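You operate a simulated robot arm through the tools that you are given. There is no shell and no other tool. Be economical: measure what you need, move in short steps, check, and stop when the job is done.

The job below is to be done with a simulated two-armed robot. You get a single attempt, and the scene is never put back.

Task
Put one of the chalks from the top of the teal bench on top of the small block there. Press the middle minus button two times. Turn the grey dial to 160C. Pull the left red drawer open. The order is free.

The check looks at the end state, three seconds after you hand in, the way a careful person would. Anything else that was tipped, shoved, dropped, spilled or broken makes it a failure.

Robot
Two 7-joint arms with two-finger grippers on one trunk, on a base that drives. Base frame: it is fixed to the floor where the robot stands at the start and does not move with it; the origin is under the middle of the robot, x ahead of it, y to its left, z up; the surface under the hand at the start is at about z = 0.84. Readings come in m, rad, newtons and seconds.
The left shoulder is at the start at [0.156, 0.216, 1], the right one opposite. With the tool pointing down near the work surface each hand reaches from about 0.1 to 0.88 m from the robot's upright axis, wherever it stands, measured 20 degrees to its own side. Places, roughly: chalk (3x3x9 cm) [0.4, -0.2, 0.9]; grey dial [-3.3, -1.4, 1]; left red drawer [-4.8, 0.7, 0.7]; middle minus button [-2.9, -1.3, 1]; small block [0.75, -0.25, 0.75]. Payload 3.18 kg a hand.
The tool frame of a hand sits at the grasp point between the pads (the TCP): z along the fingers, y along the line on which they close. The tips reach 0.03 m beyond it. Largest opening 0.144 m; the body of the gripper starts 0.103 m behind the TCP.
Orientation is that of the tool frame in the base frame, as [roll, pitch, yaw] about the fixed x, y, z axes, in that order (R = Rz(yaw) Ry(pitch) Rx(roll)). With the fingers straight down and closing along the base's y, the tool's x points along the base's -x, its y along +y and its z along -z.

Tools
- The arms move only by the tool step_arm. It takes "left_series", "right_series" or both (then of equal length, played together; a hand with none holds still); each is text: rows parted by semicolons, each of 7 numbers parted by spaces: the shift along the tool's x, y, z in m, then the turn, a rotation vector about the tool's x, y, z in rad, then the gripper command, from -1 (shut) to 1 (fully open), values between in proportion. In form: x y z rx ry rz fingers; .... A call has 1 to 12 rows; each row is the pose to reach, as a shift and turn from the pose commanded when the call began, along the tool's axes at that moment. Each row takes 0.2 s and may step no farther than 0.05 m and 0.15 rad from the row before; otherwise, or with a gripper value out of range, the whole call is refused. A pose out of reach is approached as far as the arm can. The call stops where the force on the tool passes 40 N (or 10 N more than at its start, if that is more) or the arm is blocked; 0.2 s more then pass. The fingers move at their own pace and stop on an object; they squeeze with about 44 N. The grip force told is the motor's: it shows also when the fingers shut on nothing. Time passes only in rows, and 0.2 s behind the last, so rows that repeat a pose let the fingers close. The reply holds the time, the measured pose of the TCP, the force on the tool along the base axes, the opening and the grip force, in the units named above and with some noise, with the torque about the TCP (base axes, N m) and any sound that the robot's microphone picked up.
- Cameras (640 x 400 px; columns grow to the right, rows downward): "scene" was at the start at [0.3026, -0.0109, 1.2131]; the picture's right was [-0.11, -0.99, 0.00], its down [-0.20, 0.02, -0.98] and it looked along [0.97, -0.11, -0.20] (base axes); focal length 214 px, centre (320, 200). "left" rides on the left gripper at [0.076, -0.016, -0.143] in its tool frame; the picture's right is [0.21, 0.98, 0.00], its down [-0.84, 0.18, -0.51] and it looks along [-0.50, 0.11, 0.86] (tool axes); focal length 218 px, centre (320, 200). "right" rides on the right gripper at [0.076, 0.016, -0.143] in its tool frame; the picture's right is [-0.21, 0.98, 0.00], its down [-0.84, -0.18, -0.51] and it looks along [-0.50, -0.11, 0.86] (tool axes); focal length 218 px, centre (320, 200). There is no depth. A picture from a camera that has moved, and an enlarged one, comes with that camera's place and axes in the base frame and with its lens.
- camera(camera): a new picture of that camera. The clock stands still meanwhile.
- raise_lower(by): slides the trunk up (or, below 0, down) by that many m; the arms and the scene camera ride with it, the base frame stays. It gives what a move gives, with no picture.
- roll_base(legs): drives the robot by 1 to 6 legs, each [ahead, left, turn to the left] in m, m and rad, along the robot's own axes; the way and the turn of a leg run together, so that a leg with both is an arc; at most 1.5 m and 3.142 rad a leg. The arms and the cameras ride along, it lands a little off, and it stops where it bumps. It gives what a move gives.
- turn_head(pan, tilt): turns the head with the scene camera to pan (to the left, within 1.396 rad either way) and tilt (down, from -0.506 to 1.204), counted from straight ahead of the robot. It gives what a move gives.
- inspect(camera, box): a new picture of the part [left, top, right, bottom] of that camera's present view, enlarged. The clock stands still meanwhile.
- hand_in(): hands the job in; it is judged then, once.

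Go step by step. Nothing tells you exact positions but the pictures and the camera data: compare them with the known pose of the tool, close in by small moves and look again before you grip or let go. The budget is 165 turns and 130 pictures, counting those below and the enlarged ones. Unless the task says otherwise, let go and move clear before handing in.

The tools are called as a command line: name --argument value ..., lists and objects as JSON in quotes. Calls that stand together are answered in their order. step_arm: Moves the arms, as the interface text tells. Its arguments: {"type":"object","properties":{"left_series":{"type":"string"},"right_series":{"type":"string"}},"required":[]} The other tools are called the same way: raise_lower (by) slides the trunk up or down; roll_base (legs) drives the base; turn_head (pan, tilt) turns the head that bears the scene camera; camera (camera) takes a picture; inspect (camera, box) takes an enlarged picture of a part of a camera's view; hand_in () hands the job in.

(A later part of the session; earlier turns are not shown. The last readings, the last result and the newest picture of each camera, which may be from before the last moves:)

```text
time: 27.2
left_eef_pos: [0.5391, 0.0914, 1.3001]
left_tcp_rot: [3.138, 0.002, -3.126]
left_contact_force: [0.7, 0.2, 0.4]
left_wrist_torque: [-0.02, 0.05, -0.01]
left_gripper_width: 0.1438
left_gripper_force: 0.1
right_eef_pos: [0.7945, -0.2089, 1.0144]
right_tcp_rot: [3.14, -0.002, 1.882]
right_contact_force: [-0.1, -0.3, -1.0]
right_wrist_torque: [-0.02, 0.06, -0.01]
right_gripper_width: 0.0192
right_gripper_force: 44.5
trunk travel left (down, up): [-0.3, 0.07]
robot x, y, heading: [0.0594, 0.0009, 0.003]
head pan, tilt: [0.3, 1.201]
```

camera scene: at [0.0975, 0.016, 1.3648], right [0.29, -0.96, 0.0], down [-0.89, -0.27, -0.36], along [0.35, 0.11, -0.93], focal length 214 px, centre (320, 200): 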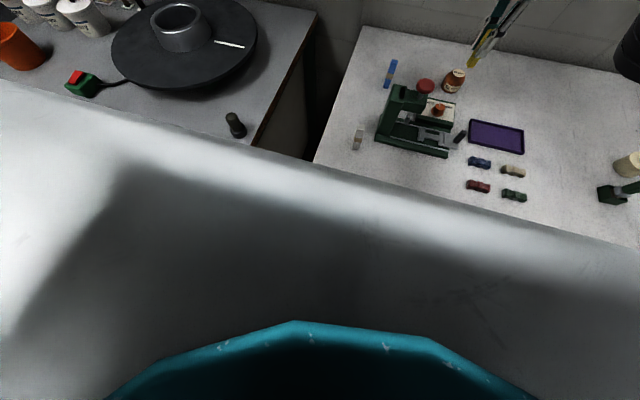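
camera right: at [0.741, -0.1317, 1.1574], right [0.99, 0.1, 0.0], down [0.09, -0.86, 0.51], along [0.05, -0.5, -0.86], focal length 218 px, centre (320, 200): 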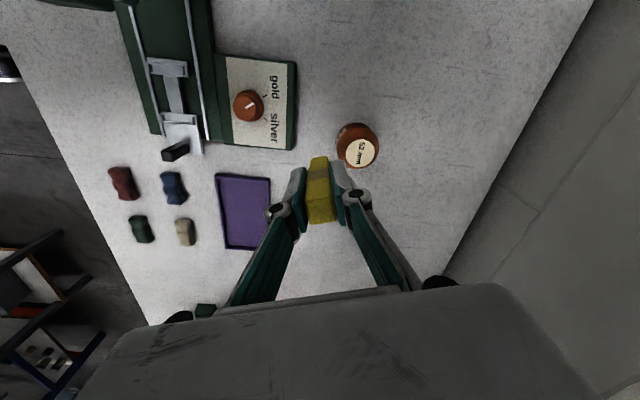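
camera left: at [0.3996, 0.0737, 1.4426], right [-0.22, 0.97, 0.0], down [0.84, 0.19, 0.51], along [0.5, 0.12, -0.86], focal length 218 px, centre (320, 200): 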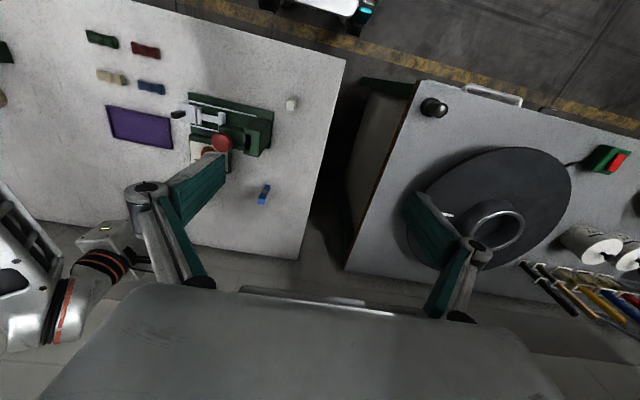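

The hand is now at (0.7945, -0.209). I look with both cameras to refine the block's top centre.

inspect --camera "right" --box '[240, 100, 400, 230]'

turn_head --pan -0.2 --tilt 0.6

inspect --camera "scene" --box '[240, 120, 400, 220]'

```text
3.08 times, centred on (320, 165) of right
camera zoom: at [0.7875, -0.1322, 1.1572], right [0.99, 0.1, 0.0], down [0.09, -0.86, 0.51], along [0.05, -0.5, -0.86], focal length 672 px, centre (320, 308)
```

zoom: 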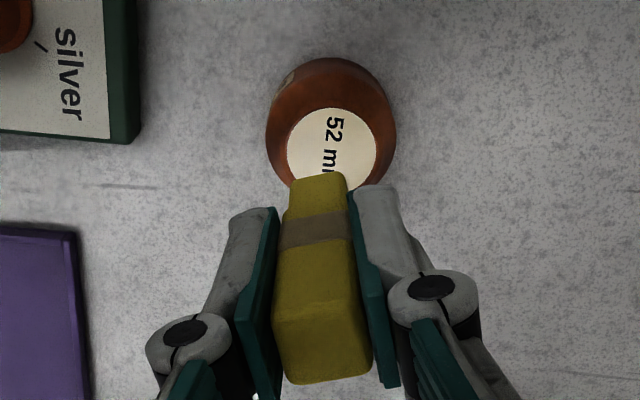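

```text
time: 28.2
left_eef_pos: [0.5363, 0.0923, 1.3001]
left_tcp_rot: [3.139, 0.005, -3.125]
left_contact_force: [0.1, 0.6, -0.3]
left_wrist_torque: [0.02, 0.02, -0.03]
left_gripper_width: 0.1438
left_gripper_force: 0.1
right_eef_pos: [0.7934, -0.2094, 1.0153]
right_tcp_rot: [3.141, -0.001, 1.88]
right_contact_force: [-0.3, -0.4, -0.7]
right_wrist_torque: [0.01, 0.01, -0.01]
right_gripper_width: 0.0192
right_gripper_force: 44.0
trunk travel left (down, up): [-0.3, 0.07]
robot x, y, heading: [0.0575, 0.0005, -0.0]
head pan, tilt: [-0.201, 0.6]
```

```text
4.00 times, centred on (320, 170) of scene
camera zoom: at [0.1913, -0.0179, 1.4092], right [-0.2, -0.98, 0.0], down [-0.55, 0.11, -0.82], along [0.81, -0.16, -0.57], focal length 858 px, centre (320, 320)
```

zoom: 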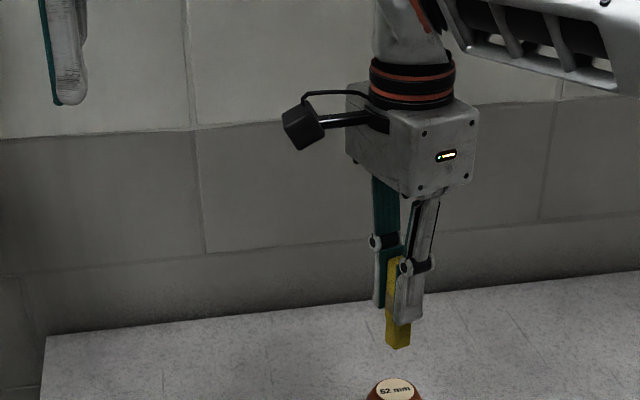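

The block's top centre is at about (0.801, -0.2125) by the hand camera, with the chalk just behind centre of the grip. I shift 6 mm and lower to about 1 cm above it.

step_arm --right_series "-0.003 0.006 0 0 0 0 -1; -0.003 0.006 0.025 0 0 0 -1; -0.003 0.006 0.05 0 0 0 -1; -0.003 0.006 0.05 0 0 0 -1"

inspect --camera "right" --box '[240, 100, 400, 230]'

inspect --camera "scene" --box '[300, 170, 380, 230]'

```text
time: 29.2
left_eef_pos: [0.5368, 0.0919, 1.3017]
left_tcp_rot: [3.136, 0.003, -3.127]
left_contact_force: [0.6, -0.1, 0.7]
left_wrist_torque: [-0.03, -0.01, 0.0]
left_gripper_width: 0.1439
left_gripper_force: 0.1
right_eef_pos: [0.8003, -0.2091, 0.9643]
right_tcp_rot: [3.14, -0.001, 1.881]
right_contact_force: [0.5, -0.1, -1.5]
right_wrist_torque: [-0.01, -0.02, -0.01]
right_gripper_width: 0.0193
right_gripper_force: 43.4
trunk travel left (down, up): [-0.3, 0.07]
robot x, y, heading: [0.0608, -0.0025, 0.003]
head pan, tilt: [-0.201, 0.6]
```

```text
3.08 times, centred on (320, 165) of right
camera zoom: at [0.7926, -0.1328, 1.1073], right [0.99, 0.1, 0.0], down [0.09, -0.86, 0.51], along [0.05, -0.5, -0.86], focal length 672 px, centre (320, 308)
```

zoom: 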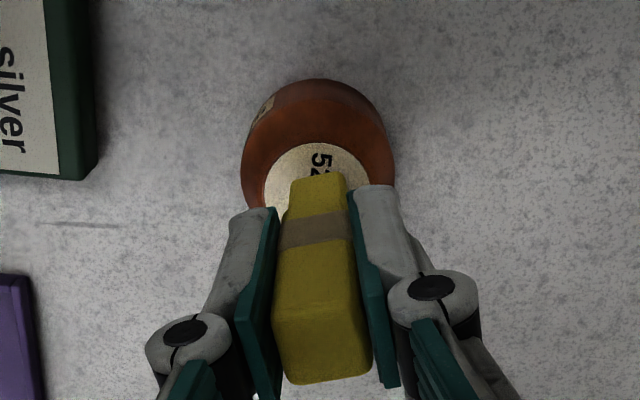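

```text
6.67 times, centred on (340, 200) of scene
camera zoom: at [0.1907, -0.0179, 1.4094], right [-0.2, -0.98, 0.0], down [-0.55, 0.11, -0.83], along [0.81, -0.16, -0.56], focal length 1430 px, centre (187, 200)
```

zoom: 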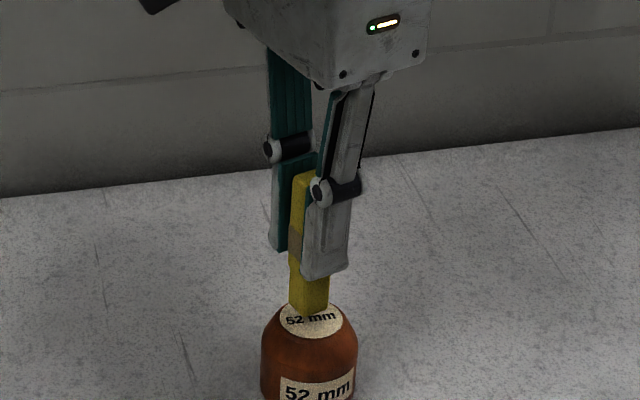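

Chalk base and label centre line up in both views, with about 1 cm left. I lower in small steps watching force.

step_arm --right_series "0 0 0.004 0 0 0 -1; 0 0 0.008 0 0 0 -1; 0 0 0.008 0 0 0 -1"

inspect --camera "scene" --box '[310, 190, 370, 230]'

```text
time: 30.0
left_eef_pos: [0.5365, 0.0926, 1.3003]
left_tcp_rot: [3.139, 0.004, -3.126]
left_contact_force: [0.1, 0.9, -0.7]
left_wrist_torque: [0.0, -0.01, -0.01]
left_gripper_width: 0.1443
left_gripper_force: 0.0
right_eef_pos: [0.8019, -0.209, 0.9586]
right_tcp_rot: [3.14, -0.001, 1.881]
right_contact_force: [0.0, 0.6, -0.3]
right_wrist_torque: [-0.01, -0.01, 0.01]
right_gripper_width: 0.0193
right_gripper_force: 44.2
trunk travel left (down, up): [-0.3, 0.07]
robot x, y, heading: [0.0667, -0.0021, 0.005]
head pan, tilt: [-0.201, 0.6]
```

```text
10.00 times, centred on (340, 210) of scene
camera zoom: at [0.191, -0.0179, 1.4093], right [-0.2, -0.98, 0.0], down [-0.55, 0.11, -0.83], along [0.81, -0.16, -0.56], focal length 2145 px, centre (120, 100)
```

zoom: 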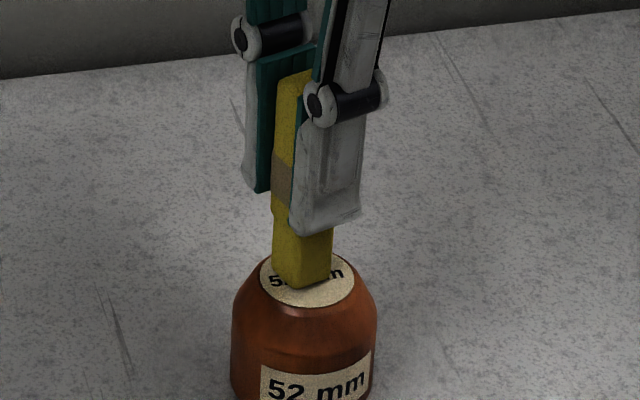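

Nearly there and centred. A few more millimetres.

step_arm --right_series "0 0 0.002 0 0 0 -1; 0 0 0.004 0 0 0 -1; 0 0 0.004 0 0 0 -1"

inspect --camera "scene" --box '[310, 190, 370, 230]'

```text
time: 30.8
left_eef_pos: [0.5347, 0.0928, 1.3006]
left_tcp_rot: [3.139, 0.005, -3.126]
left_contact_force: [0.2, -0.6, 0.4]
left_wrist_torque: [-0.02, 0.0, 0.01]
left_gripper_width: 0.1441
left_gripper_force: 0.0
right_eef_pos: [0.7998, -0.2099, 0.9567]
right_tcp_rot: [3.137, -0.001, 1.881]
right_contact_force: [2.2, -0.4, 14.8]
right_wrist_torque: [-0.08, -0.16, 0.01]
right_gripper_width: 0.0193
right_gripper_force: 44.1
trunk travel left (down, up): [-0.3, 0.07]
robot x, y, heading: [0.0597, 0.0018, -0.003]
head pan, tilt: [-0.201, 0.6]
```

```text
10.00 times, centred on (340, 210) of scene
camera zoom: at [0.1897, -0.0175, 1.4096], right [-0.2, -0.98, 0.0], down [-0.55, 0.11, -0.83], along [0.81, -0.16, -0.56], focal length 2145 px, centre (120, 100)
```

zoom: 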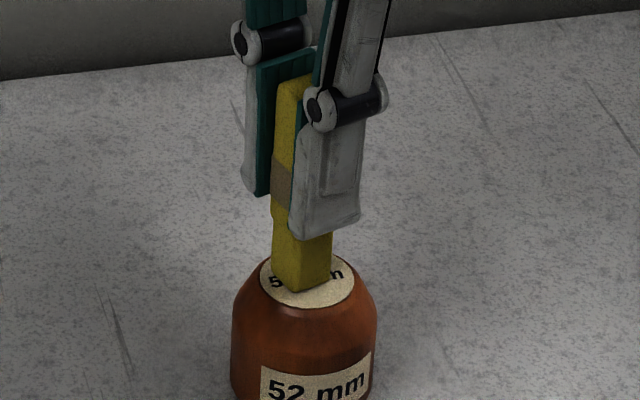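

Contact at about 15 N, centred. I relax slightly and open the fingers gradually.

step_arm --right_series "0 0 -0.002 0 0 0 -1; 0 0 -0.002 0 0 0 -0.7; 0 0 -0.002 0 0 0 -0.6; 0 0 -0.002 0 0 0 -0.45; 0 0 -0.002 0 0 0 -0.3; 0 0 -0.002 0 0 0 -0.3"

inspect --camera "scene" --box '[310, 190, 370, 230]'

inspect --camera "right" --box '[240, 100, 400, 230]'

```text
time: 32.2
left_eef_pos: [0.536, 0.0917, 1.3009]
left_tcp_rot: [3.138, 0.003, -3.126]
left_contact_force: [0.7, 0.4, -0.4]
left_wrist_torque: [-0.01, -0.02, 0.03]
left_gripper_width: 0.1441
left_gripper_force: 0.0
right_eef_pos: [0.8003, -0.2095, 0.9563]
right_tcp_rot: [3.14, -0.002, 1.881]
right_contact_force: [-0.4, -0.6, -0.5]
right_wrist_torque: [0.01, 0.02, 0.02]
right_gripper_width: 0.0505
right_gripper_force: 0.1
trunk travel left (down, up): [-0.3, 0.07]
robot x, y, heading: [0.0619, -0.0016, -0.001]
head pan, tilt: [-0.201, 0.6]
```

```text
10.00 times, centred on (340, 210) of scene
camera zoom: at [0.191, -0.0179, 1.4093], right [-0.2, -0.98, 0.0], down [-0.55, 0.11, -0.83], along [0.81, -0.16, -0.56], focal length 2145 px, centre (120, 100)
```

zoom: 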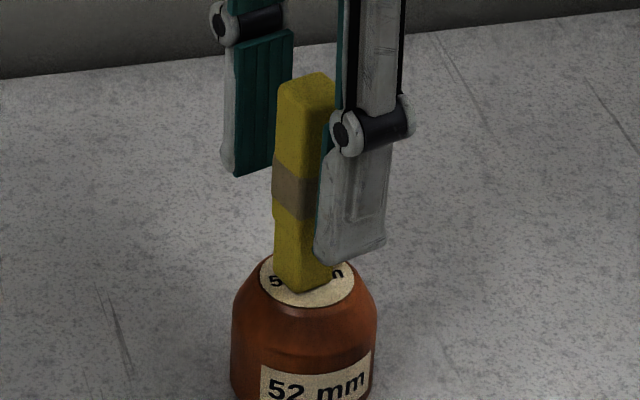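

```text
3.08 times, centred on (320, 165) of right
camera zoom: at [0.7927, -0.1329, 1.0987], right [0.99, 0.1, 0.0], down [0.09, -0.86, 0.51], along [0.05, -0.5, -0.86], focal length 672 px, centre (320, 308)
```

zoom: 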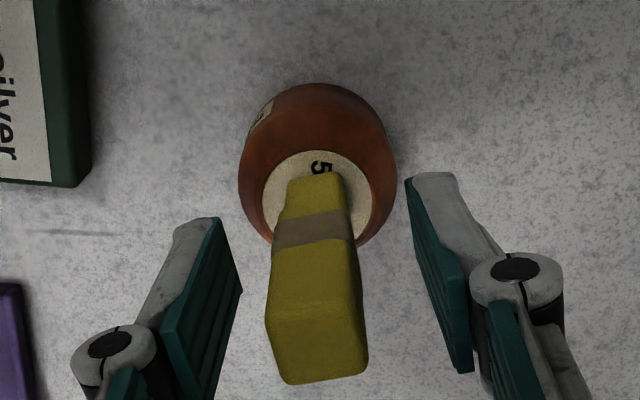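

The chalk stands freely on the block. I raise the hand straight up in modest steps, staying within reach.

step_arm --right_series "0 0 -0.02 0 0 0 -0.3; 0 0 -0.04 0 0 0 -0.3; 0 0 -0.06 0 0 0 -0.3; 0 0 -0.07 0 0 0 -0.3"

```text
time: 33.2
left_eef_pos: [0.5371, 0.0925, 1.3004]
left_tcp_rot: [3.139, 0.005, -3.126]
left_contact_force: [0.3, 0.1, -0.1]
left_wrist_torque: [0.0, 0.01, 0.0]
left_gripper_width: 0.1442
left_gripper_force: 0.1
right_eef_pos: [0.8011, -0.2114, 1.0262]
right_tcp_rot: [-3.141, -0.002, 1.882]
right_contact_force: [-0.3, 0.6, 0.8]
right_wrist_torque: [0.0, 0.01, -0.01]
right_gripper_width: 0.0501
right_gripper_force: 0.1
trunk travel left (down, up): [-0.3, 0.07]
robot x, y, heading: [0.0652, 0.0011, 0.005]
head pan, tilt: [-0.201, 0.6]
```

Tips are above the chalk top. I rise a bit more and retract toward the robot.

step_arm --right_series "0 0 -0.03 0 0 0 -0.3; 0.01 -0.04 -0.05 0 0 0 -0.3; 0.02 -0.08 -0.07 0 0 0 -0.3; 0.03 -0.12 -0.09 0 0 0 -0.3; 0.04 -0.16 -0.11 0 0 0 -0.5; 0.05 -0.2 -0.13 0 0 0 -0.8; 0.06 -0.24 -0.15 0 0 0 -1"

camera --camera "scene"

```text
time: 34.8
left_eef_pos: [0.5351, 0.092, 1.3006]
left_tcp_rot: [3.137, 0.006, -3.127]
left_contact_force: [0.5, -0.3, 0.0]
left_wrist_torque: [-0.03, -0.05, 0.0]
left_gripper_width: 0.1442
left_gripper_force: 0.0
right_eef_pos: [0.5518, -0.2283, 1.1765]
right_tcp_rot: [3.139, -0.001, 1.882]
right_contact_force: [0.0, 0.2, 0.0]
right_wrist_torque: [0.03, -0.04, 0.01]
right_gripper_width: 0.0
right_gripper_force: 30.6
trunk travel left (down, up): [-0.3, 0.07]
robot x, y, heading: [0.0632, -0.0042, 0.003]
head pan, tilt: [-0.201, 0.6]
```

```text
87 pictures are left
camera scene: at [0.1896, -0.0184, 1.4095], right [-0.2, -0.98, 0.0], down [-0.55, 0.11, -0.83], along [0.81, -0.16, -0.56], focal length 214 px, centre (320, 200)
```

scene: 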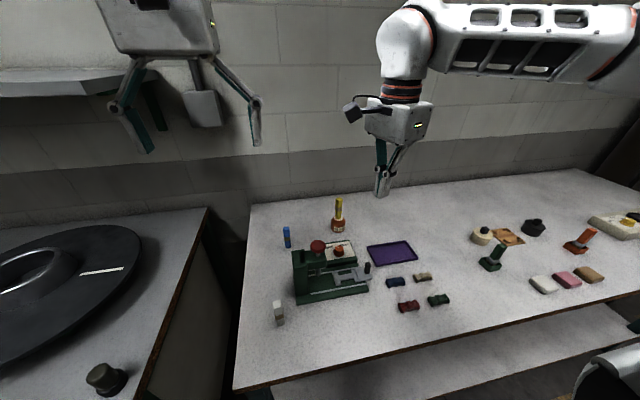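

The chalk stands on the block. I tuck the right hand back and restore its yaw, then I'll back off from the bench.

step_arm --right_series "0.005 -0.015 0 0 0 -0.14 -1; 0.01 -0.03 0 0 0 -0.28 -1; 0.015 -0.045 0 0 0 -0.42 -1; 0.02 -0.06 0 0 0 -0.56 -1; 0.025 -0.075 0 0 0 -0.7 -1; 0.03 -0.09 0 0 0 -0.84 -1; 0.03 -0.1 0 0 0 -0.98 -1; 0.03 -0.1 0 0 0 -1.12 -1; 0.03 -0.1 0 0 0 -1.26 -1; 0.03 -0.1 0 0 0 -1.26 -1"

turn_head --pan 1.39 --tilt 0.35

camera --camera "scene"

turn_head --pan -1.39 --tilt 0.35

camera --camera "scene"

```text
time: 37.0
left_eef_pos: [0.5355, 0.0922, 1.3008]
left_tcp_rot: [3.138, 0.003, -3.126]
left_contact_force: [0.0, 0.2, 0.8]
left_wrist_torque: [-0.04, -0.03, 0.01]
left_gripper_width: 0.1441
left_gripper_force: 0.1
right_eef_pos: [0.4497, -0.2285, 1.1748]
right_tcp_rot: [3.14, -0.002, -3.138]
right_contact_force: [-0.3, -0.3, 0.4]
right_wrist_torque: [-0.01, 0.02, 0.01]
right_gripper_width: 0.0
right_gripper_force: 30.6
trunk travel left (down, up): [-0.3, 0.07]
robot x, y, heading: [0.0603, -0.0036, -0.002]
head pan, tilt: [-0.201, 0.6]
```

```text
time: 38.7
left_eef_pos: [0.5362, 0.0925, 1.3015]
left_tcp_rot: [3.139, 0.004, -3.125]
left_contact_force: [-0.1, -0.3, 0.2]
left_wrist_torque: [0.0, 0.03, 0.01]
left_gripper_width: 0.1442
left_gripper_force: 0.0
right_eef_pos: [0.4497, -0.2292, 1.1757]
right_tcp_rot: [3.141, -0.001, 3.141]
right_contact_force: [-0.9, 0.1, 1.3]
right_wrist_torque: [0.01, 0.02, 0.02]
right_gripper_width: 0.0
right_gripper_force: 30.6
trunk travel left (down, up): [-0.3, 0.07]
robot x, y, heading: [0.0617, -0.0005, -0.001]
head pan, tilt: [1.389, 0.351]
```

```text
86 pictures are left
camera scene: at [0.1212, 0.0912, 1.4321], right [0.98, -0.18, 0.0], down [-0.06, -0.34, -0.94], along [0.17, 0.92, -0.34], focal length 214 px, centre (320, 200)
```

scene: 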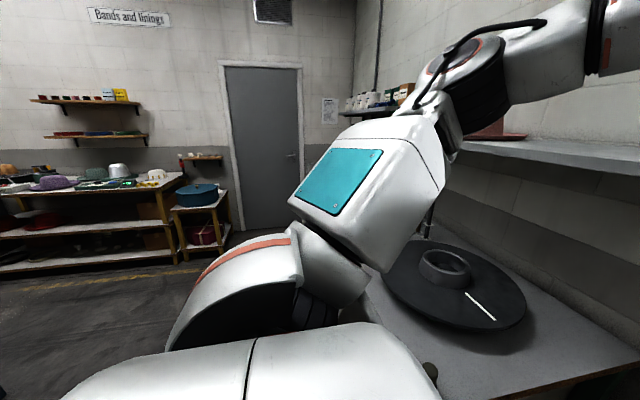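

```text
time: 41.1
left_eef_pos: [0.5358, 0.0921, 1.3007]
left_tcp_rot: [3.139, 0.004, -3.126]
left_contact_force: [0.5, -0.7, 0.0]
left_wrist_torque: [0.01, 0.0, -0.04]
left_gripper_width: 0.1439
left_gripper_force: 0.1
right_eef_pos: [0.4489, -0.2283, 1.1743]
right_tcp_rot: [3.141, -0.001, 3.141]
right_contact_force: [0.8, -0.3, 0.0]
right_wrist_torque: [-0.03, -0.02, -0.02]
right_gripper_width: 0.0
right_gripper_force: 31.3
trunk travel left (down, up): [-0.3, 0.07]
robot x, y, heading: [0.0617, 0.003, 0.001]
head pan, tilt: [-1.389, 0.351]
```

```text
85 pictures are left
camera scene: at [0.1213, -0.0919, 1.4321], right [-0.98, -0.18, 0.0], down [-0.06, 0.34, -0.94], along [0.17, -0.92, -0.34], focal length 214 px, centre (320, 200)
```

scene: 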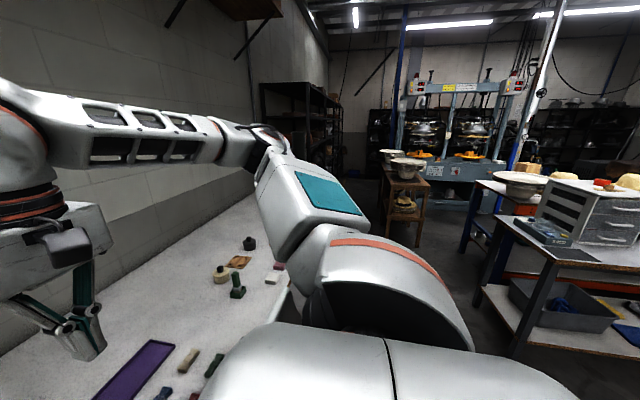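

The floor behind looks clear on both sides. I back off 0.5 m and turn around toward the machines behind.

roll_base --legs '[[-0.5, 0, 0], [0, 0, 1.57]]'

turn_head --pan 1.0 --tilt 0.3

camera --camera "scene"

```text
time: 48.0
left_eef_pos: [-0.5467, 0.4754, 1.3001]
left_tcp_rot: [3.139, 0.003, -1.519]
left_contact_force: [0.9, -0.1, 0.9]
left_wrist_torque: [0.01, -0.01, 0.02]
left_gripper_width: 0.1441
left_gripper_force: 0.1
right_eef_pos: [-0.2224, 0.3993, 1.1758]
right_tcp_rot: [3.139, 0.001, -1.534]
right_contact_force: [-0.4, -0.1, 0.1]
right_wrist_torque: [0.01, -0.01, 0.02]
right_gripper_width: 0.0
right_gripper_force: 30.9
trunk travel left (down, up): [-0.3, 0.07]
robot x, y, heading: [-0.4386, 0.0046, 1.603]
head pan, tilt: [-1.389, 0.351]
```

```text
time: 50.2
left_eef_pos: [-0.5466, 0.474, 1.3003]
left_tcp_rot: [3.138, 0.004, -1.517]
left_contact_force: [-0.6, -0.4, 0.2]
left_wrist_torque: [-0.02, -0.02, -0.02]
left_gripper_width: 0.1441
left_gripper_force: 0.1
right_eef_pos: [-0.222, 0.3996, 1.1748]
right_tcp_rot: [3.141, 0.001, -1.533]
right_contact_force: [-0.3, 0.1, -0.9]
right_wrist_torque: [0.02, 0.01, -0.03]
right_gripper_width: 0.0
right_gripper_force: 30.1
trunk travel left (down, up): [-0.3, 0.07]
robot x, y, heading: [-0.4373, 0.0009, 1.609]
head pan, tilt: [1.0, 0.3]
```

```text
84 pictures are left
camera scene: at [-0.5191, 0.0929, 1.4368], right [0.51, 0.86, 0.0], down [0.25, -0.15, -0.96], along [-0.82, 0.49, -0.3], focal length 214 px, centre (320, 200)
```

scene: 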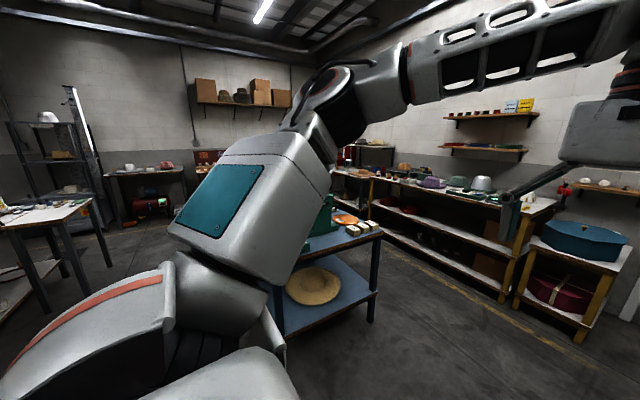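

There's a small table with a hat beyond; I continue turning to face -x.

roll_base --legs '[[0, 0, 1.5]]'

turn_head --pan 0 --tilt 0.3

camera --camera "scene"

turn_head --pan 0.7 --tilt 0.3

camera --camera "scene"

```text
time: 54.2
left_eef_pos: [-0.9181, -0.0641, 1.3013]
left_tcp_rot: [3.138, 0.003, -0.04]
left_contact_force: [0.0, -0.7, 0.2]
left_wrist_torque: [0.01, 0.02, 0.0]
left_gripper_width: 0.1439
left_gripper_force: 0.1
right_eef_pos: [-0.8128, 0.2514, 1.1747]
right_tcp_rot: [3.139, 0.001, -0.056]
right_contact_force: [0.2, -0.5, -0.8]
right_wrist_torque: [0.04, 0.02, 0.03]
right_gripper_width: 0.0
right_gripper_force: 30.6
trunk travel left (down, up): [-0.3, 0.07]
robot x, y, heading: [-0.4349, 0.0006, 3.091]
head pan, tilt: [1.0, 0.3]
```

```text
time: 55.5
left_eef_pos: [-0.9185, -0.0632, 1.3013]
left_tcp_rot: [3.138, 0.003, -0.04]
left_contact_force: [1.1, -0.5, -0.4]
left_wrist_torque: [-0.04, 0.0, -0.02]
left_gripper_width: 0.1442
left_gripper_force: 0.1
right_eef_pos: [-0.8136, 0.2527, 1.1759]
right_tcp_rot: [3.141, 0.0, -0.055]
right_contact_force: [0.3, -0.5, 0.6]
right_wrist_torque: [0.01, -0.01, -0.03]
right_gripper_width: 0.0001
right_gripper_force: 31.0
trunk travel left (down, up): [-0.3, 0.07]
robot x, y, heading: [-0.4353, 0.0008, 3.086]
head pan, tilt: [0.0, 0.3]
```

```text
83 pictures are left
camera scene: at [-0.5742, 0.009, 1.4368], right [0.05, 1.0, 0.0], down [0.3, -0.02, -0.96], along [-0.95, 0.05, -0.3], focal length 214 px, centre (320, 200)
```

scene: 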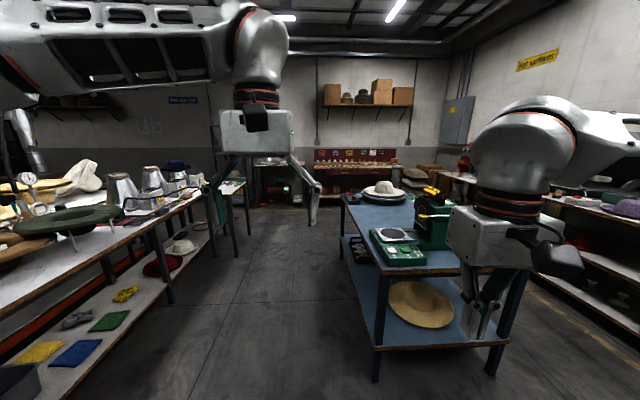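

```text
time: 56.5
left_eef_pos: [-0.9186, -0.0634, 1.2991]
left_tcp_rot: [3.139, 0.002, -0.041]
left_contact_force: [0.3, 0.0, 0.0]
left_wrist_torque: [-0.02, -0.02, 0.02]
left_gripper_width: 0.1439
left_gripper_force: 0.1
right_eef_pos: [-0.8136, 0.2528, 1.1763]
right_tcp_rot: [3.141, 0.0, -0.057]
right_contact_force: [1.2, -0.1, 0.0]
right_wrist_torque: [0.01, -0.02, 0.01]
right_gripper_width: 0.0
right_gripper_force: 30.7
trunk travel left (down, up): [-0.3, 0.07]
robot x, y, heading: [-0.4373, 0.0002, 3.084]
head pan, tilt: [0.7, 0.3]
```

```text
82 pictures are left
camera scene: at [-0.5557, -0.0521, 1.4368], right [-0.6, 0.8, 0.0], down [0.24, 0.18, -0.96], along [-0.76, -0.57, -0.3], focal length 214 px, centre (320, 200)
```

scene: 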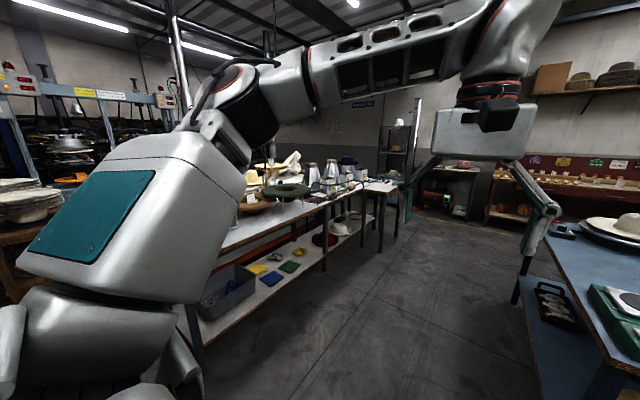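

The left long table carries the button and dial, and a blue cart stands to the right. The corridor near y≈-0.45 is clear, so I strafe left, then drive down it.

roll_base --legs '[[0, 0.42, 0.055], [1.1, 0, 0]]'

turn_head --pan 0.5 --tilt 0.4

camera --camera "scene"

```text
time: 66.0
left_eef_pos: [-2.006, -0.5173, 1.3006]
left_tcp_rot: [3.138, 0.004, 0.016]
left_contact_force: [0.5, 0.4, 0.4]
left_wrist_torque: [0.0, 0.01, -0.04]
left_gripper_width: 0.1437
left_gripper_force: 0.1
right_eef_pos: [-1.9199, -0.1958, 1.1748]
right_tcp_rot: [3.139, -0.003, -0.002]
right_contact_force: [-0.5, 0.1, 1.0]
right_wrist_torque: [-0.01, -0.02, 0.0]
right_gripper_width: 0.0002
right_gripper_force: 30.6
trunk travel left (down, up): [-0.3, 0.07]
robot x, y, heading: [-1.5287, -0.4262, 3.132]
head pan, tilt: [0.7, 0.3]
```

```text
time: 66.7
left_eef_pos: [-2.0056, -0.5175, 1.3005]
left_tcp_rot: [3.137, 0.002, 0.015]
left_contact_force: [-0.6, 0.7, -0.1]
left_wrist_torque: [0.02, 0.02, 0.04]
left_gripper_width: 0.1441
left_gripper_force: 0.0
right_eef_pos: [-1.9178, -0.1966, 1.1749]
right_tcp_rot: [3.14, 0.0, -0.001]
right_contact_force: [-0.4, -0.7, 0.0]
right_wrist_torque: [0.0, -0.01, 0.0]
right_gripper_width: 0.0001
right_gripper_force: 30.8
trunk travel left (down, up): [-0.3, 0.07]
robot x, y, heading: [-1.5332, -0.4245, 3.138]
head pan, tilt: [0.499, 0.4]
```

```text
81 pictures are left
camera scene: at [-1.6542, -0.47, 1.4276], right [-0.48, 0.88, 0.0], down [0.34, 0.19, -0.92], along [-0.81, -0.44, -0.39], focal length 214 px, centre (320, 200)
```

scene: 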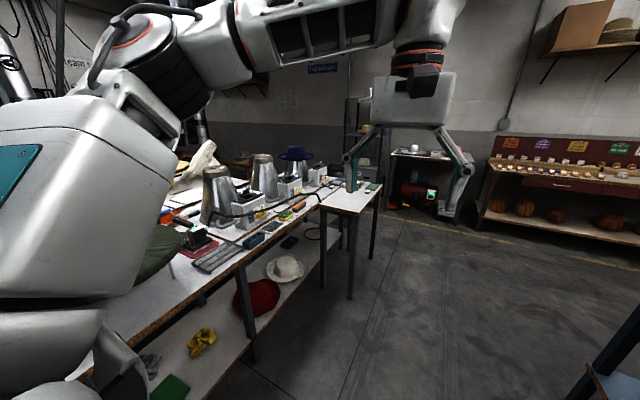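

I see three control boxes with chrome cones along the long table, and the wall cabinet with red drawers further on. I drive on to x≈-2.75 and turn left toward the table.

roll_base --legs '[[1.2, 0, 0], [0, 0, 1.57]]'

turn_head --pan 0 --tilt 0.5

camera --camera "scene"

camera --camera "right"

```text
time: 76.6
left_eef_pos: [-2.6371, -0.907, 1.3006]
left_tcp_rot: [3.138, 0.002, 1.584]
left_contact_force: [0.9, -0.7, 0.1]
left_wrist_torque: [-0.01, 0.01, 0.0]
left_gripper_width: 0.1437
left_gripper_force: 0.1
right_eef_pos: [-2.9582, -0.8176, 1.1753]
right_tcp_rot: [3.139, -0.002, 1.569]
right_contact_force: [-0.3, 0.0, -0.3]
right_wrist_torque: [0.02, 0.01, -0.02]
right_gripper_width: 0.0
right_gripper_force: 30.5
trunk travel left (down, up): [-0.3, 0.07]
robot x, y, heading: [-2.7317, -0.4316, -1.571]
head pan, tilt: [0.499, 0.4]
```

```text
time: 77.5
left_eef_pos: [-2.6385, -0.9059, 1.3003]
left_tcp_rot: [3.138, 0.004, 1.586]
left_contact_force: [0.7, -0.7, -0.1]
left_wrist_torque: [0.0, -0.01, 0.0]
left_gripper_width: 0.1442
left_gripper_force: 0.0
right_eef_pos: [-2.96, -0.8196, 1.1752]
right_tcp_rot: [3.141, 0.0, 1.568]
right_contact_force: [0.0, 0.1, -0.2]
right_wrist_torque: [-0.01, 0.0, 0.01]
right_gripper_width: 0.0
right_gripper_force: 30.7
trunk travel left (down, up): [-0.3, 0.07]
robot x, y, heading: [-2.7317, -0.4285, -1.574]
head pan, tilt: [0.0, 0.499]
```

```text
80 pictures are left
camera scene: at [-2.7295, -0.5659, 1.4184], right [-1.0, 0.0, 0.0], down [0.0, 0.48, -0.88], along [0.0, -0.88, -0.48], focal length 214 px, centre (320, 200)
```

scene: 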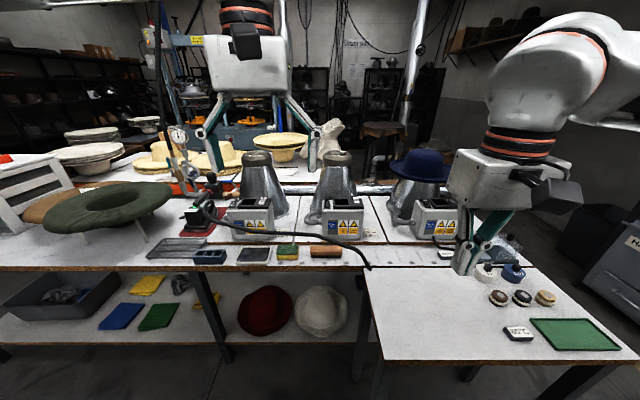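

```text
79 pictures are left
camera right: at [-2.943, -0.7438, 1.3174], right [0.98, -0.21, 0.0], down [-0.18, -0.84, 0.51], along [-0.11, -0.5, -0.86], focal length 218 px, centre (320, 200)
```

right: 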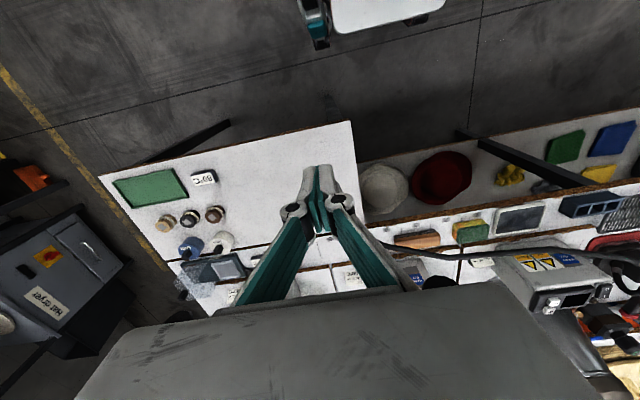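

Three boxes with chrome jugs stand ahead. I zoom in on the middle one and the right one.

inspect --camera "scene" --box '[210, 150, 380, 260]'

inspect --camera "scene" --box '[380, 150, 560, 290]'

```text
3.64 times, centred on (295, 205) of scene
camera zoom: at [-2.7295, -0.5659, 1.4184], right [-1.0, 0.0, 0.0], down [0.0, 0.48, -0.88], along [0.0, -0.88, -0.48], focal length 780 px, centre (411, 182)
```

zoom: 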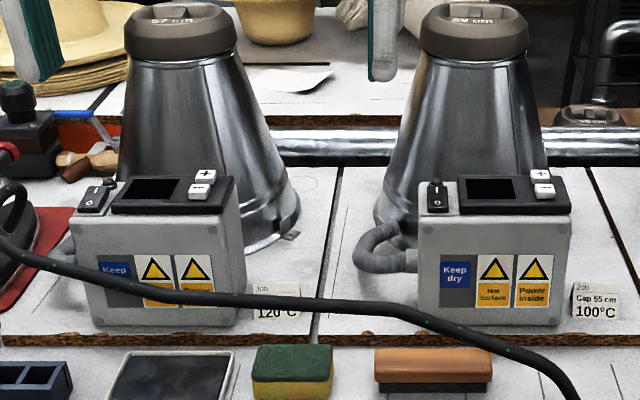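

```text
2.86 times, centred on (470, 220) of scene
camera zoom: at [-2.7295, -0.5659, 1.4184], right [-1.0, 0.0, 0.0], down [0.0, 0.48, -0.88], along [0.0, -0.88, -0.48], focal length 613 px, centre (-109, 143)
```

zoom: 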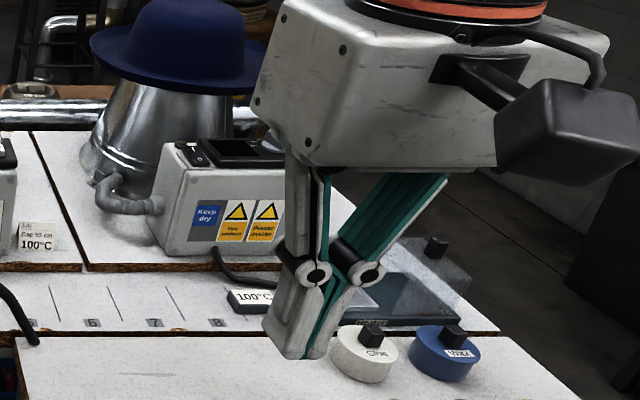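

The middle box's minus key is at about (-2.877, -1.314, 1.0), with plus just behind it. I move the right hand closer to get a sharp view of the keys, and this also uncovers the third box.

step_arm --right_series "-0.04 0.012 0 0 0 0 -1; -0.08 0.024 0 0 0 0 -1; -0.12 0.036 0 0 0 0 -1; -0.16 0.048 0 0 0 0 -1; -0.2 0.06 0 0 0 0 -1; -0.23 0.07 0 0 0 0 -1; -0.23 0.07 0 0 0 0 -1"

camera --camera "right"

inspect --camera "scene" --box '[370, 140, 570, 290]'

```text
time: 79.1
left_eef_pos: [-2.6393, -0.9063, 1.3014]
left_tcp_rot: [3.135, 0.005, 1.585]
left_contact_force: [0.6, 0.1, -0.3]
left_wrist_torque: [-0.05, -0.05, 0.04]
left_gripper_width: 0.1438
left_gripper_force: 0.0
right_eef_pos: [-2.891, -1.0495, 1.1757]
right_tcp_rot: [3.138, 0.002, 1.57]
right_contact_force: [-0.9, 0.5, 0.2]
right_wrist_torque: [0.01, -0.02, 0.01]
right_gripper_width: 0.0
right_gripper_force: 30.9
trunk travel left (down, up): [-0.3, 0.07]
robot x, y, heading: [-2.7289, -0.4302, -1.573]
head pan, tilt: [0.0, 0.499]
```

```text
76 pictures are left
camera right: at [-2.8733, -0.9734, 1.318], right [0.98, -0.21, 0.0], down [-0.18, -0.84, 0.51], along [-0.1, -0.5, -0.86], focal length 218 px, centre (320, 200)
```

right: 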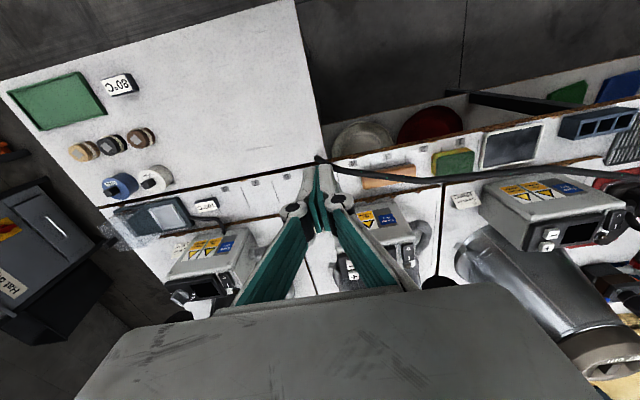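

```text
2.67 times, centred on (470, 215) of scene
camera zoom: at [-2.7304, -0.5655, 1.4185], right [-1.0, 0.0, 0.0], down [0.0, 0.48, -0.88], along [0.0, -0.88, -0.48], focal length 572 px, centre (-80, 160)
```

zoom: 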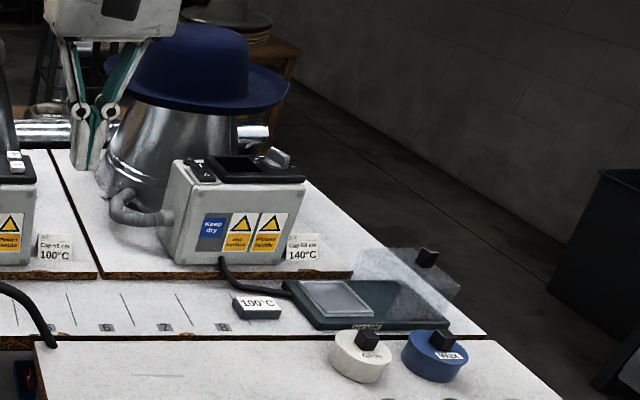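

The third box carries the grey dial at about (-3.25, -1.30, 1.02). I zoom in on it and on the middle keys with the hand camera.

inspect --camera "right" --box '[150, 220, 270, 320]'

inspect --camera "scene" --box '[425, 185, 485, 225]'

inspect --camera "scene" --box '[315, 185, 375, 225]'

```text
4.00 times, centred on (210, 270) of right
camera zoom: at [-2.8733, -0.9734, 1.318], right [0.98, -0.21, 0.0], down [-0.18, -0.84, 0.51], along [-0.1, -0.5, -0.86], focal length 873 px, centre (760, -80)
```

zoom: 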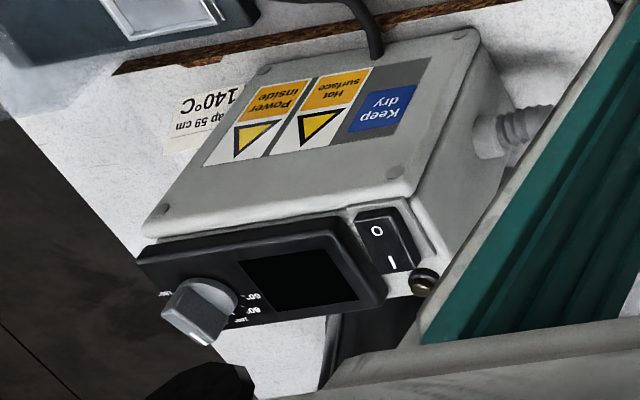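

```text
10.00 times, centred on (455, 205) of scene
camera zoom: at [-2.7304, -0.5655, 1.4185], right [-1.0, 0.0, 0.0], down [0.0, 0.48, -0.88], along [0.0, -0.88, -0.48], focal length 2145 px, centre (-1030, 150)
```

zoom: 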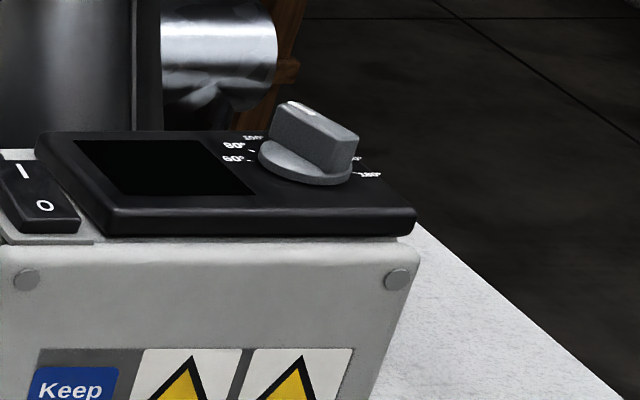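

```text
10.00 times, centred on (345, 205) of scene
camera zoom: at [-2.7304, -0.5655, 1.4185], right [-1.0, 0.0, 0.0], down [0.0, 0.48, -0.88], along [0.0, -0.88, -0.48], focal length 2145 px, centre (70, 150)
```

zoom: 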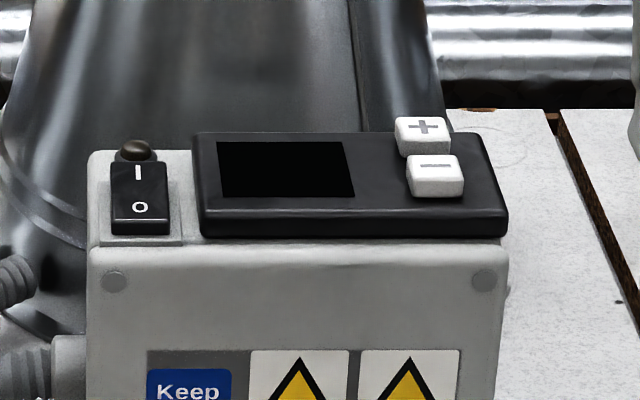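

I need another angle on the minus key to triangulate, so I use the left hand camera.

camera --camera "left"

```text
71 pictures are left
camera left: at [-2.6569, -0.8297, 1.4426], right [0.98, 0.22, 0.0], down [0.19, -0.84, 0.51], along [0.12, -0.5, -0.86], focal length 218 px, centre (320, 200)
```

left: 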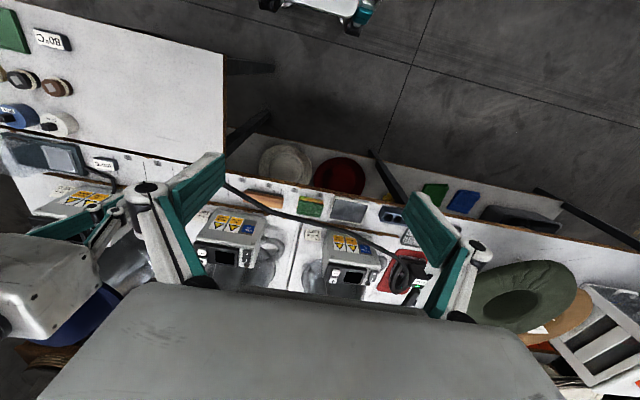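

inspect --camera "left" --box '[190, 205, 290, 285]'

```text
5.00 times, centred on (240, 245) of left
camera zoom: at [-2.6569, -0.8297, 1.4426], right [0.98, 0.22, 0.0], down [0.19, -0.84, 0.51], along [0.12, -0.5, -0.86], focal length 1091 px, centre (720, -25)
```

zoom: 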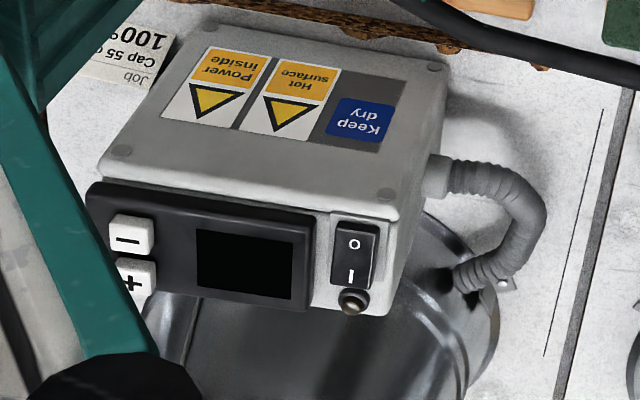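

The minus key is at (-2.876, -1.318, 1.000), with plus about 25 mm behind it. From here it's out of reach, so I shift the base 0.16 m left (clear of the side table on the right) and 0.20 m ahead.

roll_base --legs '[[0, 0.16, 0], [0.2, 0, 0]]'

camera --camera "scene"

```text
time: 82.3
left_eef_pos: [-2.479, -1.1099, 1.3014]
left_tcp_rot: [3.137, 0.002, 1.585]
left_contact_force: [0.8, -0.4, -0.1]
left_wrist_torque: [0.07, -0.02, -0.05]
left_gripper_width: 0.1438
left_gripper_force: 0.1
right_eef_pos: [-2.728, -1.2523, 1.1754]
right_tcp_rot: [3.141, 0.0, 1.569]
right_contact_force: [1.3, 0.3, 0.3]
right_wrist_torque: [0.0, 0.01, 0.01]
right_gripper_width: 0.0
right_gripper_force: 30.6
trunk travel left (down, up): [-0.3, 0.07]
robot x, y, heading: [-2.5709, -0.6327, -1.572]
head pan, tilt: [0.0, 0.499]
```

```text
69 pictures are left
camera scene: at [-2.5701, -0.7684, 1.4184], right [-1.0, 0.0, 0.0], down [0.0, 0.48, -0.88], along [0.0, -0.88, -0.48], focal length 214 px, centre (320, 200)
```

scene: 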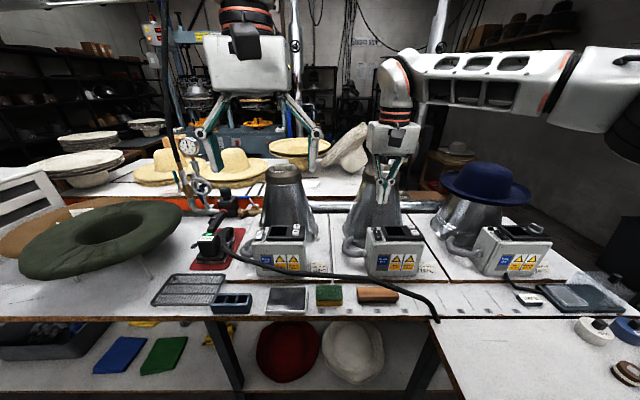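

Good position. I move above the minus key, staying 3.5 cm over it.

step_arm --right_series "0 -0.05 0 0 0 0 -1; 0 -0.1 0 0 0 0 -1; -0.015 -0.148 0 0 0 0 -1; -0.059 -0.148 0.02 0 0 0 -1; -0.059 -0.148 0.06 0 0 0 -1; -0.059 -0.148 0.1 0 0 0 -1; -0.059 -0.148 0.11 0 0 0 -1; -0.059 -0.148 0.11 0 0 0 -1"

inspect --camera "scene" --box '[350, 170, 440, 250]'

inspect --camera "left" --box '[60, 130, 220, 280]'

camera --camera "right"

```text
refused: row 3 steps farther than a row can; nothing moved
```

```text
5.00 times, centred on (395, 210) of scene
camera zoom: at [-2.5701, -0.7684, 1.4184], right [-1.0, 0.0, 0.0], down [0.0, 0.48, -0.88], along [0.0, -0.88, -0.48], focal length 1072 px, centre (-55, 150)
```

zoom: 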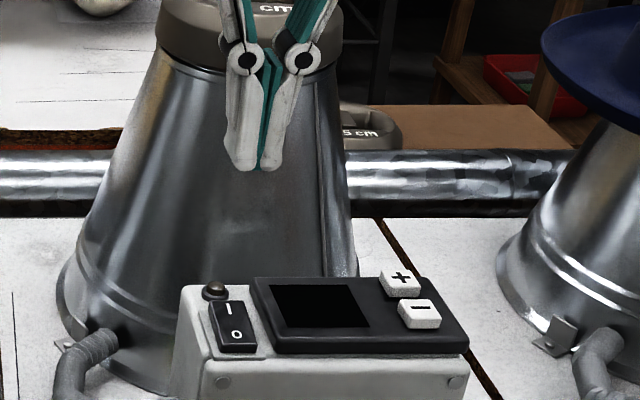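

```text
2.67 times, centred on (140, 205) of left
camera zoom: at [-2.4964, -1.0325, 1.4423], right [0.97, 0.22, 0.0], down [0.19, -0.84, 0.51], along [0.12, -0.5, -0.86], focal length 582 px, centre (800, 187)
```

zoom: 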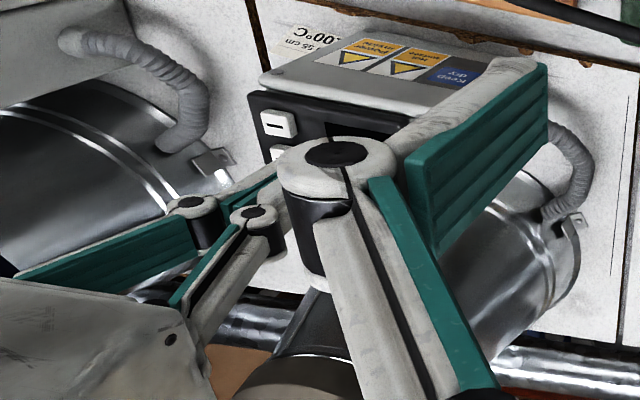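

```text
66 pictures are left
camera right: at [-2.7126, -1.1759, 1.3178], right [0.98, -0.21, 0.0], down [-0.18, -0.84, 0.51], along [-0.1, -0.5, -0.86], focal length 218 px, centre (320, 200)
```

right: 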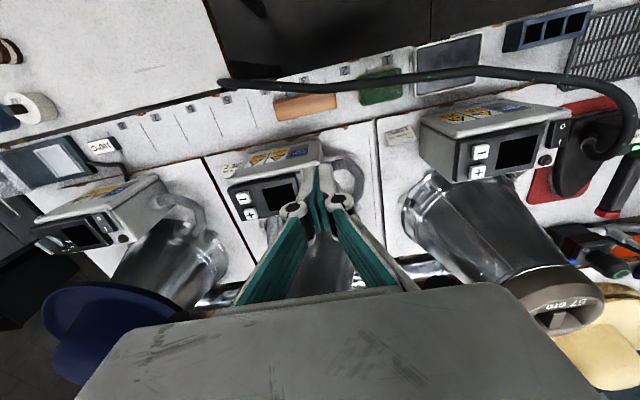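

The new views put minus at about (-2.876, -1.328, 0.997) relative to the hand. I redo the move with smaller rows, aiming slightly to the near side.

step_arm --right_series "0 -0.049 0 0 0 0 -1; 0 -0.098 0 0 0 0 -1; -0.01 -0.14 0 0 0 0 -1; -0.04 -0.148 0.02 0 0 0 -1; -0.06 -0.148 0.06 0 0 0 -1; -0.07 -0.148 0.09 0 0 0 -1; -0.071 -0.148 0.11 0 0 0 -1; -0.071 -0.148 0.11 0 0 0 -1"

inspect --camera "scene" --box '[370, 180, 440, 250]'

inspect --camera "right" --box '[250, 110, 390, 230]'

```text
time: 84.2
left_eef_pos: [-2.4799, -1.1086, 1.3006]
left_tcp_rot: [3.138, 0.004, 1.585]
left_contact_force: [-0.1, 0.0, -0.6]
left_wrist_torque: [-0.05, -0.06, 0.01]
left_gripper_width: 0.144
left_gripper_force: 0.1
right_eef_pos: [-2.8131, -1.2238, 1.198]
right_tcp_rot: [-3.141, 0.019, 1.526]
right_contact_force: [-0.1, 0.1, 0.1]
right_wrist_torque: [-0.01, -0.06, -0.05]
right_gripper_width: 0.0
right_gripper_force: 30.4
right hand out of reach, approached as far as the arm can: row 1, 2, 3, 4, 5, 6, 7, 8
trunk travel left (down, up): [-0.3, 0.07]
robot x, y, heading: [-2.5693, -0.6348, -1.574]
head pan, tilt: [0.0, 0.499]
```

```text
5.71 times, centred on (405, 215) of scene
camera zoom: at [-2.5721, -0.7679, 1.4184], right [-1.0, 0.0, 0.0], down [0.0, 0.48, -0.88], along [0.0, -0.88, -0.48], focal length 1226 px, centre (-166, 114)
```

zoom: 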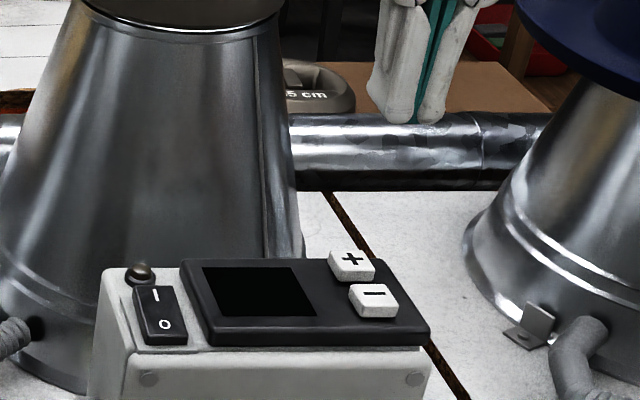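

```text
3.33 times, centred on (320, 170) of right
camera zoom: at [-2.7931, -1.1456, 1.3386], right [0.97, -0.25, 0.0], down [-0.22, -0.82, 0.52], along [-0.13, -0.51, -0.85], focal length 728 px, centre (320, 300)
```

zoom: 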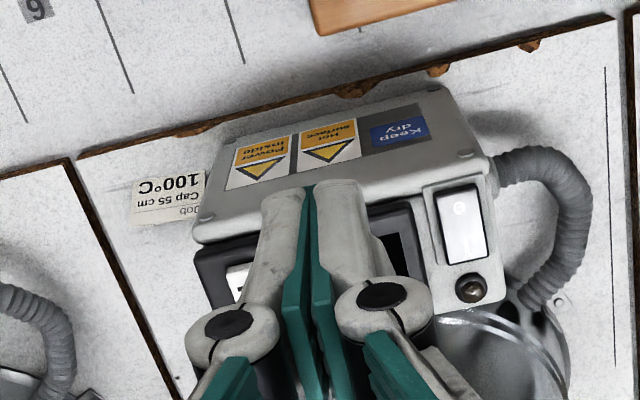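

That yaw limits reach, as before. I retreat slightly and turn the hand 90°, which also makes the fingertip footprint only 20 mm deep along the key pitch.

step_arm --right_series "0.03 0 0 0 0 0.14 -1; 0.06 0 0 0 0 0.28 -1; 0.06 0 0 0 0 0.42 -1; 0.06 0 0 0 0 0.56 -1; 0.06 0 0 0 0 0.7 -1; 0.06 0 0 0 0 0.84 -1; 0.06 0 0 0 0 0.98 -1; 0.06 0 0 0 0 1.12 -1; 0.06 0 0 0 0 1.26 -1; 0.06 0 0 0 0 1.4 -1; 0.06 0 0 0 0 1.526 -1; 0.06 0 0 0 0 1.526 -1"

```text
time: 86.8
left_eef_pos: [-2.4787, -1.1087, 1.2993]
left_tcp_rot: [3.138, 0.004, 1.585]
left_contact_force: [-0.2, 0.1, -0.7]
left_wrist_torque: [0.04, 0.02, 0.01]
left_gripper_width: 0.144
left_gripper_force: 0.2
right_eef_pos: [-2.8172, -1.1611, 1.2008]
right_tcp_rot: [3.138, -0.002, 0.043]
right_contact_force: [-0.5, 0.3, -0.7]
right_wrist_torque: [0.01, 0.03, 0.0]
right_gripper_width: 0.0005
right_gripper_force: 30.4
trunk travel left (down, up): [-0.3, 0.07]
robot x, y, heading: [-2.5703, -0.6307, -1.569]
head pan, tilt: [0.0, 0.499]
```

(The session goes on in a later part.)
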